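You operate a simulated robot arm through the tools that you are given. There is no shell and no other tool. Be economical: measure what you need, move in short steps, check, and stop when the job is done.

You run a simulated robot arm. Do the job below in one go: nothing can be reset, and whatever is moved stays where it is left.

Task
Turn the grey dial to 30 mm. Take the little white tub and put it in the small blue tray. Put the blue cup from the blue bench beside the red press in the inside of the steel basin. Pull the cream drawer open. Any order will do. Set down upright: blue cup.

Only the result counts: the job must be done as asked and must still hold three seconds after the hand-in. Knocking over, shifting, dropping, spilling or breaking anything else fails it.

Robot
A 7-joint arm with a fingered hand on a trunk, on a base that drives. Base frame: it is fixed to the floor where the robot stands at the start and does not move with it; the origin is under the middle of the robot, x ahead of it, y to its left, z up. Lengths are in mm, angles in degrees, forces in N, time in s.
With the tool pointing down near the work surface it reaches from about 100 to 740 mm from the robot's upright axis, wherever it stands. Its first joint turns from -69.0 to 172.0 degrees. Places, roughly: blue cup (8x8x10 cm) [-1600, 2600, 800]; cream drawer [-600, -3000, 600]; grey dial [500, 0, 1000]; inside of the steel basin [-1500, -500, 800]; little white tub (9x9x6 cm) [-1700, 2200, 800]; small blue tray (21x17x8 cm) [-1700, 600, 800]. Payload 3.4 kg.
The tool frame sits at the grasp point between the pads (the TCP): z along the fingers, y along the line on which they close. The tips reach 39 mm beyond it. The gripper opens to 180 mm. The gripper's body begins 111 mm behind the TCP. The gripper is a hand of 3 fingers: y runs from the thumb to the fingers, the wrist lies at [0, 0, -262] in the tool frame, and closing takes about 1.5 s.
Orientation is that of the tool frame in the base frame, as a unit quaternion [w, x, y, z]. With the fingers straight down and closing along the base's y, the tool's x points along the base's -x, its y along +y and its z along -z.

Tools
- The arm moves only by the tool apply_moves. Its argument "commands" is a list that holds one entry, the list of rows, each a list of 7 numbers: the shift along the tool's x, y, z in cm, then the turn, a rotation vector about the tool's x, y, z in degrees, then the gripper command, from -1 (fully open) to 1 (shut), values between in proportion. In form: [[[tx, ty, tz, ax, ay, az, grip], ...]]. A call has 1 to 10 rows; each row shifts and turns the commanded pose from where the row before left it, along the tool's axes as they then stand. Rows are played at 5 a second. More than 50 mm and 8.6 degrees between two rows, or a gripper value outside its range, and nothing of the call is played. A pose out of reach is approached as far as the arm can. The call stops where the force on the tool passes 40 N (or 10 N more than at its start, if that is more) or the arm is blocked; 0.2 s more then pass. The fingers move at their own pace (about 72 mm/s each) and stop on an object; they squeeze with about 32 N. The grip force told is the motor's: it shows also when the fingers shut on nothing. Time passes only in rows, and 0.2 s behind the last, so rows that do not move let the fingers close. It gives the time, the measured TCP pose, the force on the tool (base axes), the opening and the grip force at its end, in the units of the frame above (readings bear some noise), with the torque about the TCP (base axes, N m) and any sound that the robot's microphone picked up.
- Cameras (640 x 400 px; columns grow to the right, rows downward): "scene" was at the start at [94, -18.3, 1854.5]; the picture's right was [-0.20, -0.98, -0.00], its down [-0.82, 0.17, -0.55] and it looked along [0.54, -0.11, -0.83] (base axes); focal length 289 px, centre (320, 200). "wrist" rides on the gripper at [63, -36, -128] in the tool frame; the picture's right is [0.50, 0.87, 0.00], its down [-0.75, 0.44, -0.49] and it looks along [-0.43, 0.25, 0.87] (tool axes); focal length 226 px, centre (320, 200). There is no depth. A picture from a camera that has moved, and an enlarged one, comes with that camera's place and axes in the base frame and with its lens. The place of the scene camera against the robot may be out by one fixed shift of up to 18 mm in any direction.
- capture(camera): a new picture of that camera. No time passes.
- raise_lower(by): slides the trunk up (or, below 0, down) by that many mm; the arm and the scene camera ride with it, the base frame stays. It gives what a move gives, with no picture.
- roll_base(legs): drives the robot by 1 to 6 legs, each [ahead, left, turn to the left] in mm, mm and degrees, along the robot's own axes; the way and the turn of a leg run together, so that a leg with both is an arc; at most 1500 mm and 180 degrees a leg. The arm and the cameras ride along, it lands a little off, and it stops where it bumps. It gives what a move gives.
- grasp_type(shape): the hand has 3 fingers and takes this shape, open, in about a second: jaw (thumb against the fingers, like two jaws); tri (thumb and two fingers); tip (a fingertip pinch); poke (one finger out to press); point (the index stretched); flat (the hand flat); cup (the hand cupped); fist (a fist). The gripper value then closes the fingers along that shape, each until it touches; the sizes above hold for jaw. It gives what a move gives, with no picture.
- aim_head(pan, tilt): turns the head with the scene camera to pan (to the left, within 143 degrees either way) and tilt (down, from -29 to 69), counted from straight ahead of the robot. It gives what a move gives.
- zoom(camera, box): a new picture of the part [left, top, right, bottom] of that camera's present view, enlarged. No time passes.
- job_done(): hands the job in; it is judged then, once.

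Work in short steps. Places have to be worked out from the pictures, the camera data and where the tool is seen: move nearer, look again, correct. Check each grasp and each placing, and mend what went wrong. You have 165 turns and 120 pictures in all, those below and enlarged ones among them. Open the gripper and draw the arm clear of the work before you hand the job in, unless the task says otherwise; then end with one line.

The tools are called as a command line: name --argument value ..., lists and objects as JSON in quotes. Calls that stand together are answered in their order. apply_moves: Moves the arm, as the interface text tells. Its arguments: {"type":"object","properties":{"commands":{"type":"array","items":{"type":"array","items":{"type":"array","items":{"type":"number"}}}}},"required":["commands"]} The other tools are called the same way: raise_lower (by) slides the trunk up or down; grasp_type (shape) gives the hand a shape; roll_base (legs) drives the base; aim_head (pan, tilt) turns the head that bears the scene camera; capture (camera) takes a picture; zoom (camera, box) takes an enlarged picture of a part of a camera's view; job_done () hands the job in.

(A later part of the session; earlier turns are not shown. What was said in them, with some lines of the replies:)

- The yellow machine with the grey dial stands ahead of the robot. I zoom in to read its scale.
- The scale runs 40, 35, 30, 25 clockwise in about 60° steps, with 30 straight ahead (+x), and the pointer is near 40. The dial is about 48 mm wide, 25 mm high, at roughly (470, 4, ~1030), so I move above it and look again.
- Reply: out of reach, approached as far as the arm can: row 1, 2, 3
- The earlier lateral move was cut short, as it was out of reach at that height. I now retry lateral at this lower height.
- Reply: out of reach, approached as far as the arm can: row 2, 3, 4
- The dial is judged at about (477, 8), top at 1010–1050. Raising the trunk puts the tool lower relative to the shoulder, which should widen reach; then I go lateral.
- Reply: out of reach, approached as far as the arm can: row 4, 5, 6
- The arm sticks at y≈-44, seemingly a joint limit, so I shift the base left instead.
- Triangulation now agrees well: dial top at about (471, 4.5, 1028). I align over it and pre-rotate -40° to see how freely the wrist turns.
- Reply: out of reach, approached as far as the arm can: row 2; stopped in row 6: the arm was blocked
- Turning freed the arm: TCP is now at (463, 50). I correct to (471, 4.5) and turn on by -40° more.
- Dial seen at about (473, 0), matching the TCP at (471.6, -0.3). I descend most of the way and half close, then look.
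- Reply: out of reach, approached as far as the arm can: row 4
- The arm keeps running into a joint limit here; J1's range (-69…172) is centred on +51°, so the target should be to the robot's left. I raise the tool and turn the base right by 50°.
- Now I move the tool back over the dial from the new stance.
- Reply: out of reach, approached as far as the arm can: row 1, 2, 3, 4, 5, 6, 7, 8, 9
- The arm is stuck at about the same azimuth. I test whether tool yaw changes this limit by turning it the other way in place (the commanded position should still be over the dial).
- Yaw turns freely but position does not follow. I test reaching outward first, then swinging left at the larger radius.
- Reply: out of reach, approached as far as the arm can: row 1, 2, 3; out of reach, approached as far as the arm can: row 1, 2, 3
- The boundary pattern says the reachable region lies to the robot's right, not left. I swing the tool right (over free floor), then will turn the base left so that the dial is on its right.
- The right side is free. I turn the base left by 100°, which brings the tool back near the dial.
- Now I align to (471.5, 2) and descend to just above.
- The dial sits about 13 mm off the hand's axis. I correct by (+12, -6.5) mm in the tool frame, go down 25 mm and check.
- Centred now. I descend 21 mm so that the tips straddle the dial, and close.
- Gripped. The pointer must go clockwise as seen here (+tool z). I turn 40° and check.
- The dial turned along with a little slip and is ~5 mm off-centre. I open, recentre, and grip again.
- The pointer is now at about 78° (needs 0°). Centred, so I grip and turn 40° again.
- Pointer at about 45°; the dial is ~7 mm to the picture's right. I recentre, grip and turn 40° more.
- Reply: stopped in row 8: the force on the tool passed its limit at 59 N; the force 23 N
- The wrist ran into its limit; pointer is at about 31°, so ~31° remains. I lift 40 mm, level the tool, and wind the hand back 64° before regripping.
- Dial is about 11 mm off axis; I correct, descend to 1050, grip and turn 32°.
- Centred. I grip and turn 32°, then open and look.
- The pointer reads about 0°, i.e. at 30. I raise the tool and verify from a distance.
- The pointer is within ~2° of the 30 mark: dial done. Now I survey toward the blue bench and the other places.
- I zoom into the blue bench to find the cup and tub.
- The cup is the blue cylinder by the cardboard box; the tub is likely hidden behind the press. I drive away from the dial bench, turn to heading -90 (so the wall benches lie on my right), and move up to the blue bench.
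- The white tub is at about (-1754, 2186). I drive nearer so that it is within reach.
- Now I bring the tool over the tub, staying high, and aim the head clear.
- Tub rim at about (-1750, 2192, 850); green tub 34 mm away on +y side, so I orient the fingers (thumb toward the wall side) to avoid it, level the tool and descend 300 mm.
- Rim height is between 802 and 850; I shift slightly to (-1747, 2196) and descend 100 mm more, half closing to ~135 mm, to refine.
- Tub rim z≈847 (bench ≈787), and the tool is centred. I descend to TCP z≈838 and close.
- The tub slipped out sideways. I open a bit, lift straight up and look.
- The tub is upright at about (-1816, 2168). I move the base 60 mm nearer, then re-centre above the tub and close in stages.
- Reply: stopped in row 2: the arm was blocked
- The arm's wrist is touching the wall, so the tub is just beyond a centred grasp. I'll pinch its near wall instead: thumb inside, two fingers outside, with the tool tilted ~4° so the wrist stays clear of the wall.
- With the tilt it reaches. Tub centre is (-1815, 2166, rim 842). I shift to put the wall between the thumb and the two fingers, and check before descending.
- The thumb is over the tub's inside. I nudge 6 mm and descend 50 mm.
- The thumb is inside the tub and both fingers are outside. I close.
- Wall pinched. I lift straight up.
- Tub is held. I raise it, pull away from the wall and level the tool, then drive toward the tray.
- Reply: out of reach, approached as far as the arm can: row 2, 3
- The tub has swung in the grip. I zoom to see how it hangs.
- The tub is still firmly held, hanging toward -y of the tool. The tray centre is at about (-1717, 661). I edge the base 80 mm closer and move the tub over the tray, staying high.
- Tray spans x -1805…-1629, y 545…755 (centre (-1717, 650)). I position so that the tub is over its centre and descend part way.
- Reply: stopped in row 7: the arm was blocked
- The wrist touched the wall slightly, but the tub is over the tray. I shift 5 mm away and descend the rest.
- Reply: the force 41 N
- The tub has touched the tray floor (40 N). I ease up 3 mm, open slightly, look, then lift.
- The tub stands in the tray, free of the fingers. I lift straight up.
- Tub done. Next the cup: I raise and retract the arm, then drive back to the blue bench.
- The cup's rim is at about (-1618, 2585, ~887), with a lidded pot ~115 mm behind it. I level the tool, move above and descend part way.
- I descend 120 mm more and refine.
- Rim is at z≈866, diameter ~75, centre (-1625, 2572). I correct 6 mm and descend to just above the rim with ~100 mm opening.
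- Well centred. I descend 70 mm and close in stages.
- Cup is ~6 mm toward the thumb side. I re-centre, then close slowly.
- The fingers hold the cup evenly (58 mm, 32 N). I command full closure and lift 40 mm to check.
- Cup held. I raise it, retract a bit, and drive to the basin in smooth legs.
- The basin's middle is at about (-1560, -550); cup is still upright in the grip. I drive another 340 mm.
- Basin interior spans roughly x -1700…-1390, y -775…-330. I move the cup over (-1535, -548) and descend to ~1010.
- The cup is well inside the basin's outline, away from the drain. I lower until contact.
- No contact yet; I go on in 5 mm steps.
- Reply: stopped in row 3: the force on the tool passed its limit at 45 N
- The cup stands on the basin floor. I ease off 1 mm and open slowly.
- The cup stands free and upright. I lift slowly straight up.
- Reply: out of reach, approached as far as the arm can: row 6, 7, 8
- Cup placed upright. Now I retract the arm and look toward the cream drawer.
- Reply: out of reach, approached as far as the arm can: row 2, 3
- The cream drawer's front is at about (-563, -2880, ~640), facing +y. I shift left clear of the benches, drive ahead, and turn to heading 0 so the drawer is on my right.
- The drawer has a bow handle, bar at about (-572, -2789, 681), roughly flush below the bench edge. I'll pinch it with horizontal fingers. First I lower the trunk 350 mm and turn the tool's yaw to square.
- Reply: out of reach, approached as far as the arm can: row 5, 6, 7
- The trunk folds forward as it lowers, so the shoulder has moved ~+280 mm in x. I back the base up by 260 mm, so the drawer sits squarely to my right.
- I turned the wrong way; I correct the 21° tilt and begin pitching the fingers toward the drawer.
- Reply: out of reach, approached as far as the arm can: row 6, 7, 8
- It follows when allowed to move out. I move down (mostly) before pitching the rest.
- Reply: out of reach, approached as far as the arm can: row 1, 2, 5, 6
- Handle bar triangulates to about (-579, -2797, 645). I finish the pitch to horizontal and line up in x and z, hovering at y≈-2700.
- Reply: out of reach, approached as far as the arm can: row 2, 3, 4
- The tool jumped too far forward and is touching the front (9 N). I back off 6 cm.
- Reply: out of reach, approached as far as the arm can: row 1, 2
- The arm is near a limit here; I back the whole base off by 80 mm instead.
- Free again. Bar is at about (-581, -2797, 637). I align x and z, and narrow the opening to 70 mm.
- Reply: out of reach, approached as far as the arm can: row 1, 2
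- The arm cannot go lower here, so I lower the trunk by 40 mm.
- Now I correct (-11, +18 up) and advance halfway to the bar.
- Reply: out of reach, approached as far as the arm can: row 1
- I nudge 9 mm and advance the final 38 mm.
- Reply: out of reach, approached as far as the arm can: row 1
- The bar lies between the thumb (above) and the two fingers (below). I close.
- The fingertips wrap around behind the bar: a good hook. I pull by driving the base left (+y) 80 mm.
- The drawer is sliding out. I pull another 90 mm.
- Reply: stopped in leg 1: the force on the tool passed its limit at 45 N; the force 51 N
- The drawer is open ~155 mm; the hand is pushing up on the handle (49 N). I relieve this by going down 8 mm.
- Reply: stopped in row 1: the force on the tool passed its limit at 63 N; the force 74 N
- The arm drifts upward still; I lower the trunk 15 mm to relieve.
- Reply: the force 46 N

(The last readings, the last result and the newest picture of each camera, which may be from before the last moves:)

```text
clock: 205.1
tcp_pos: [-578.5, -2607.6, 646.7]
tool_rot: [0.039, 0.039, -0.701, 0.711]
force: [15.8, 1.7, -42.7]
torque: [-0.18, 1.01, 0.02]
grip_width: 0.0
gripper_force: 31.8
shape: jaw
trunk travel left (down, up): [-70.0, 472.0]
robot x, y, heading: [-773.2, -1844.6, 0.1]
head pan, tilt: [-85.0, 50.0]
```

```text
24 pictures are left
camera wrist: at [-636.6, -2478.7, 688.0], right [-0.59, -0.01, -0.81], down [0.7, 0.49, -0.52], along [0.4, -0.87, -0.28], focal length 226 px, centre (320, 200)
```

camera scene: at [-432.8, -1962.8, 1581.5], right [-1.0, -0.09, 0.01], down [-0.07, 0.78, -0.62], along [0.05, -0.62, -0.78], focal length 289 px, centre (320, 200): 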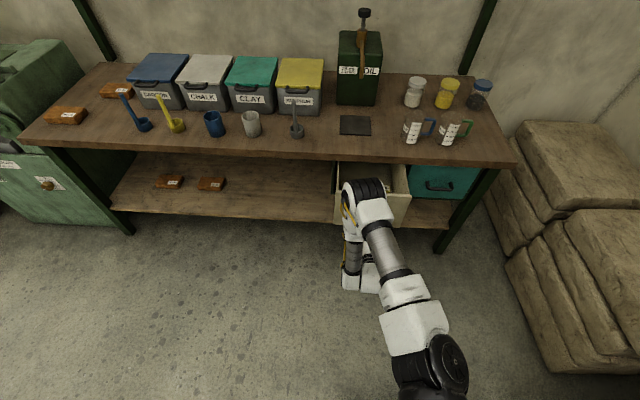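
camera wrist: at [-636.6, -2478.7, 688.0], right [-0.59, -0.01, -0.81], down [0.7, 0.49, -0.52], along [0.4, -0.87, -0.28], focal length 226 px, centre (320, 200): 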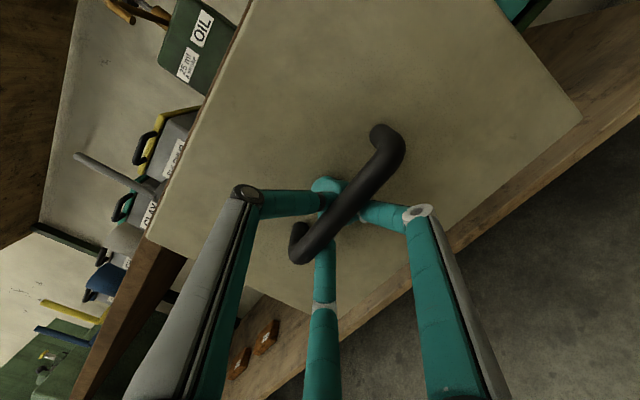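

I lower a further 15 mm, then pull on gently to find the end of travel.

raise_lower --by -15

roll_base --legs '[[0, 70, 0]]'

capture --camera "wrist"

```text
clock: 205.7
tcp_pos: [-578.2, -2608.4, 637.3]
tool_rot: [0.044, 0.037, -0.696, 0.716]
force: [8.2, 1.8, -4.2]
torque: [-0.02, 0.6, -0.21]
grip_width: 0.1
gripper_force: 32.6
shape: jaw
trunk travel left (down, up): [-55.0, 487.0]
robot x, y, heading: [-771.8, -1845.0, 0.1]
head pan, tilt: [-85.0, 50.0]
```

```text
clock: 206.8
tcp_pos: [-579.5, -2528.2, 640.3]
tool_rot: [0.045, 0.041, -0.697, 0.715]
force: [8.7, -25.1, -33.9]
torque: [-0.41, 0.99, -0.24]
grip_width: 0.1
gripper_force: 32.0
shape: jaw
trunk travel left (down, up): [-55.0, 487.0]
robot x, y, heading: [-773.7, -1772.4, -0.0]
head pan, tilt: [-85.0, 50.0]
stopped in leg 1: the force on the tool passed its limit at 78 N (the readings are from after the stop); the commanded pose is now the measured one
```

```text
23 pictures are left
camera wrist: at [-636.9, -2398.7, 682.8], right [-0.6, -0.02, -0.8], down [0.7, 0.48, -0.54], along [0.39, -0.88, -0.28], focal length 226 px, centre (320, 200)
```

wrist: 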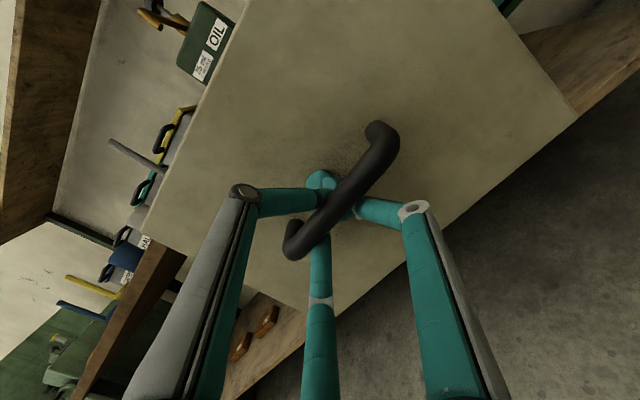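

It hit the end of travel (~255 mm open). I open the fingers.

apply_moves --commands '[[[0, 0, 0, 0, 0, 0, 0.5], [0, 0, 0, 0, 0, 0, 0.2], [0, 0, 0, 0, 0, 0, 0.1], [0, 0, 0, 0, 0, 0, 0], [0, 0, 0, 0, 0, 0, 0]]]'

capture --camera "wrist"

```text
clock: 208.0
tcp_pos: [-581.3, -2527.4, 646.4]
tool_rot: [0.044, 0.037, -0.694, 0.717]
force: [5.2, -1.1, -3.4]
torque: [0.05, -0.25, 0.16]
grip_width: 86.6
gripper_force: 0.0
shape: jaw
trunk travel left (down, up): [-55.0, 487.0]
robot x, y, heading: [-775.6, -1768.7, 0.0]
head pan, tilt: [-85.0, 50.0]
```

```text
22 pictures are left
camera wrist: at [-638.9, -2397.4, 686.2], right [-0.6, -0.02, -0.8], down [0.7, 0.47, -0.53], along [0.39, -0.88, -0.26], focal length 226 px, centre (320, 200)
```

wrist: 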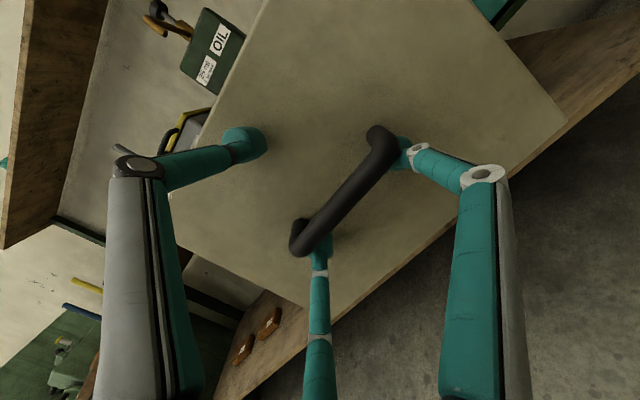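

The lower fingers are close against the bar; I lower 12 mm to centre and then back away with the base.

raise_lower --by -12

roll_base --legs '[[0, 60, 0]]'

capture --camera "wrist"

```text
clock: 208.6
tcp_pos: [-581.4, -2526.4, 634.5]
tool_rot: [0.051, 0.039, -0.694, 0.717]
force: [-0.6, 0.4, 0.0]
torque: [0.06, -0.01, 0.06]
grip_width: 89.8
gripper_force: 0.1
shape: jaw
trunk travel left (down, up): [-43.0, 499.0]
robot x, y, heading: [-775.6, -1776.6, -0.3]
head pan, tilt: [-85.0, 50.0]
```

```text
clock: 209.6
tcp_pos: [-581.5, -2492.8, 612.6]
tool_rot: [0.052, 0.039, -0.703, 0.708]
force: [-0.8, -0.8, 0.5]
torque: [0.05, 0.01, 0.11]
grip_width: 89.5
gripper_force: 0.0
shape: jaw
trunk travel left (down, up): [-43.0, 499.0]
robot x, y, heading: [-776.4, -1720.7, 0.2]
head pan, tilt: [-85.0, 50.0]
```

```text
21 pictures are left
camera wrist: at [-637.6, -2363.4, 657.2], right [-0.61, 0.0, -0.79], down [0.7, 0.48, -0.53], along [0.38, -0.88, -0.29], focal length 226 px, centre (320, 200)
```

wrist: 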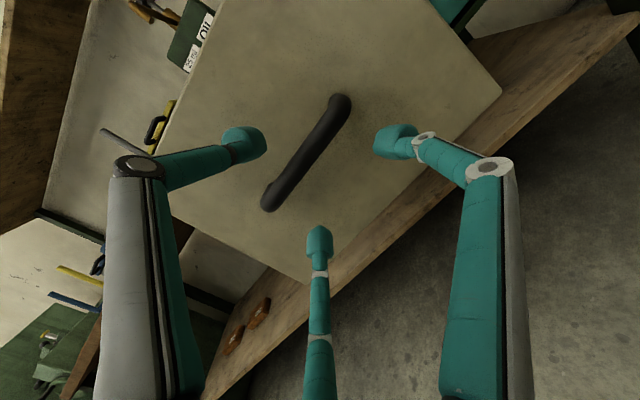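

Clear of the bar; I back off 300 mm more and check the drawer.

roll_base --legs '[[0, 300, 0]]'

aim_head --pan -80 --tilt 40

capture --camera "scene"

```text
clock: 211.7
tcp_pos: [-583.4, -2178.2, 632.4]
tool_rot: [0.05, 0.037, -0.695, 0.717]
force: [-0.6, -0.4, 0.1]
torque: [0.0, -0.02, 0.0]
grip_width: 89.8
gripper_force: 0.0
shape: jaw
trunk travel left (down, up): [-43.0, 499.0]
robot x, y, heading: [-771.3, -1426.6, -0.1]
head pan, tilt: [-85.0, 50.0]
```

```text
clock: 212.4
tcp_pos: [-586.0, -2173.4, 638.7]
tool_rot: [0.049, 0.036, -0.692, 0.719]
force: [0.2, 0.9, -0.7]
torque: [0.02, 0.01, 0.0]
grip_width: 89.6
gripper_force: 0.1
shape: jaw
trunk travel left (down, up): [-43.0, 499.0]
robot x, y, heading: [-776.2, -1425.5, 0.1]
head pan, tilt: [-80.0, 40.0]
```

```text
20 pictures are left
camera scene: at [-357.5, -1517.2, 1536.0], right [-0.98, -0.17, 0.0], down [-0.12, 0.64, -0.76], along [0.13, -0.75, -0.65], focal length 289 px, centre (320, 200)
```

scene: 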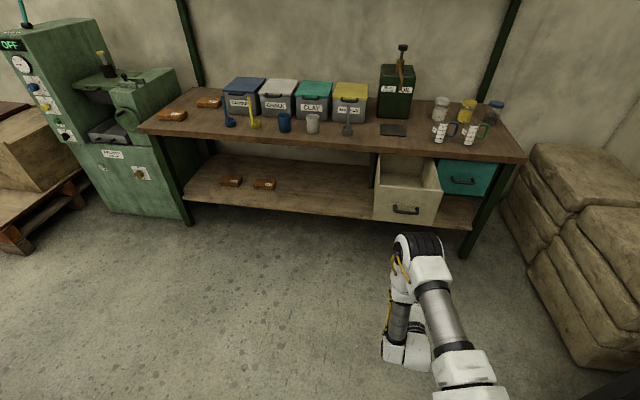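

The drawer is open. I check the basin, tray and benches once more from here.

apply_moves --commands '[[[0, 0, 0, 0, 0, 0, -1], [0, 0, 0, 0, 0, 0, -1]]]'

aim_head --pan 122 --tilt 20

capture --camera "scene"

zoom --camera "scene" --box '[160, 130, 352, 250]'

```text
clock: 213.0
tcp_pos: [-586.3, -2172.3, 639.7]
tool_rot: [0.049, 0.036, -0.691, 0.72]
force: [0.3, -0.2, 0.0]
torque: [-0.02, -0.01, -0.01]
grip_width: 174.4
gripper_force: 0.2
shape: jaw
trunk travel left (down, up): [-43.0, 499.0]
robot x, y, heading: [-774.0, -1422.6, -0.1]
head pan, tilt: [-80.0, 40.0]
```

```text
clock: 215.9
tcp_pos: [-585.3, -2171.8, 640.1]
tool_rot: [0.049, 0.036, -0.692, 0.719]
force: [0.5, 0.3, 0.2]
torque: [0.01, 0.0, -0.01]
grip_width: 179.9
gripper_force: 0.0
shape: jaw
trunk travel left (down, up): [-43.0, 499.0]
robot x, y, heading: [-776.0, -1421.6, 0.1]
head pan, tilt: [122.0, 20.0]
```

```text
19 pictures are left
camera scene: at [-421.5, -1352.2, 1568.8], right [0.85, 0.53, 0.0], down [0.18, -0.28, -0.94], along [-0.5, 0.8, -0.33], focal length 289 px, centre (320, 200)
```

scene: 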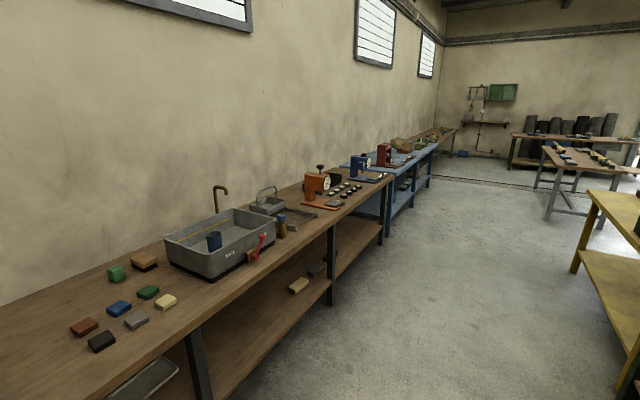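

```text
3.33 times, centred on (256, 190) of scene
camera zoom: at [-421.5, -1352.2, 1568.8], right [0.85, 0.53, 0.0], down [0.18, -0.28, -0.94], along [-0.5, 0.8, -0.33], focal length 964 px, centre (533, 233)
```

zoom: 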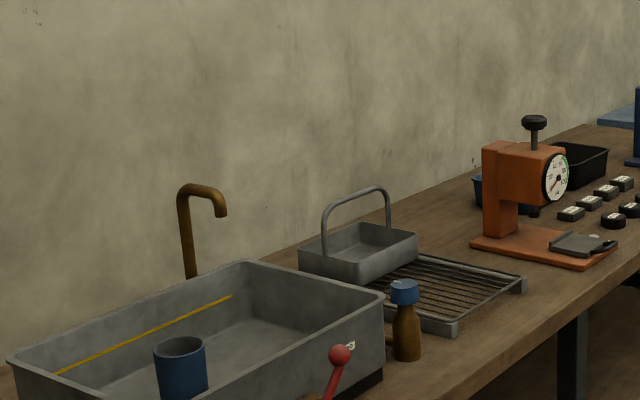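

The cup stands upright in the basin, the tub was last seen in the tray, the dial reads 30 and the drawer is open. The gripper is open and the arm is clear, so I hand in.

job_done

```text
The job is handed in.
```

I handed the job in with all four parts done: the dial set to 30 mm (within about 2° of the mark), the white tub in the small blue tray, the blue cup upright in the steel basin, and the cream drawer pulled fully open.
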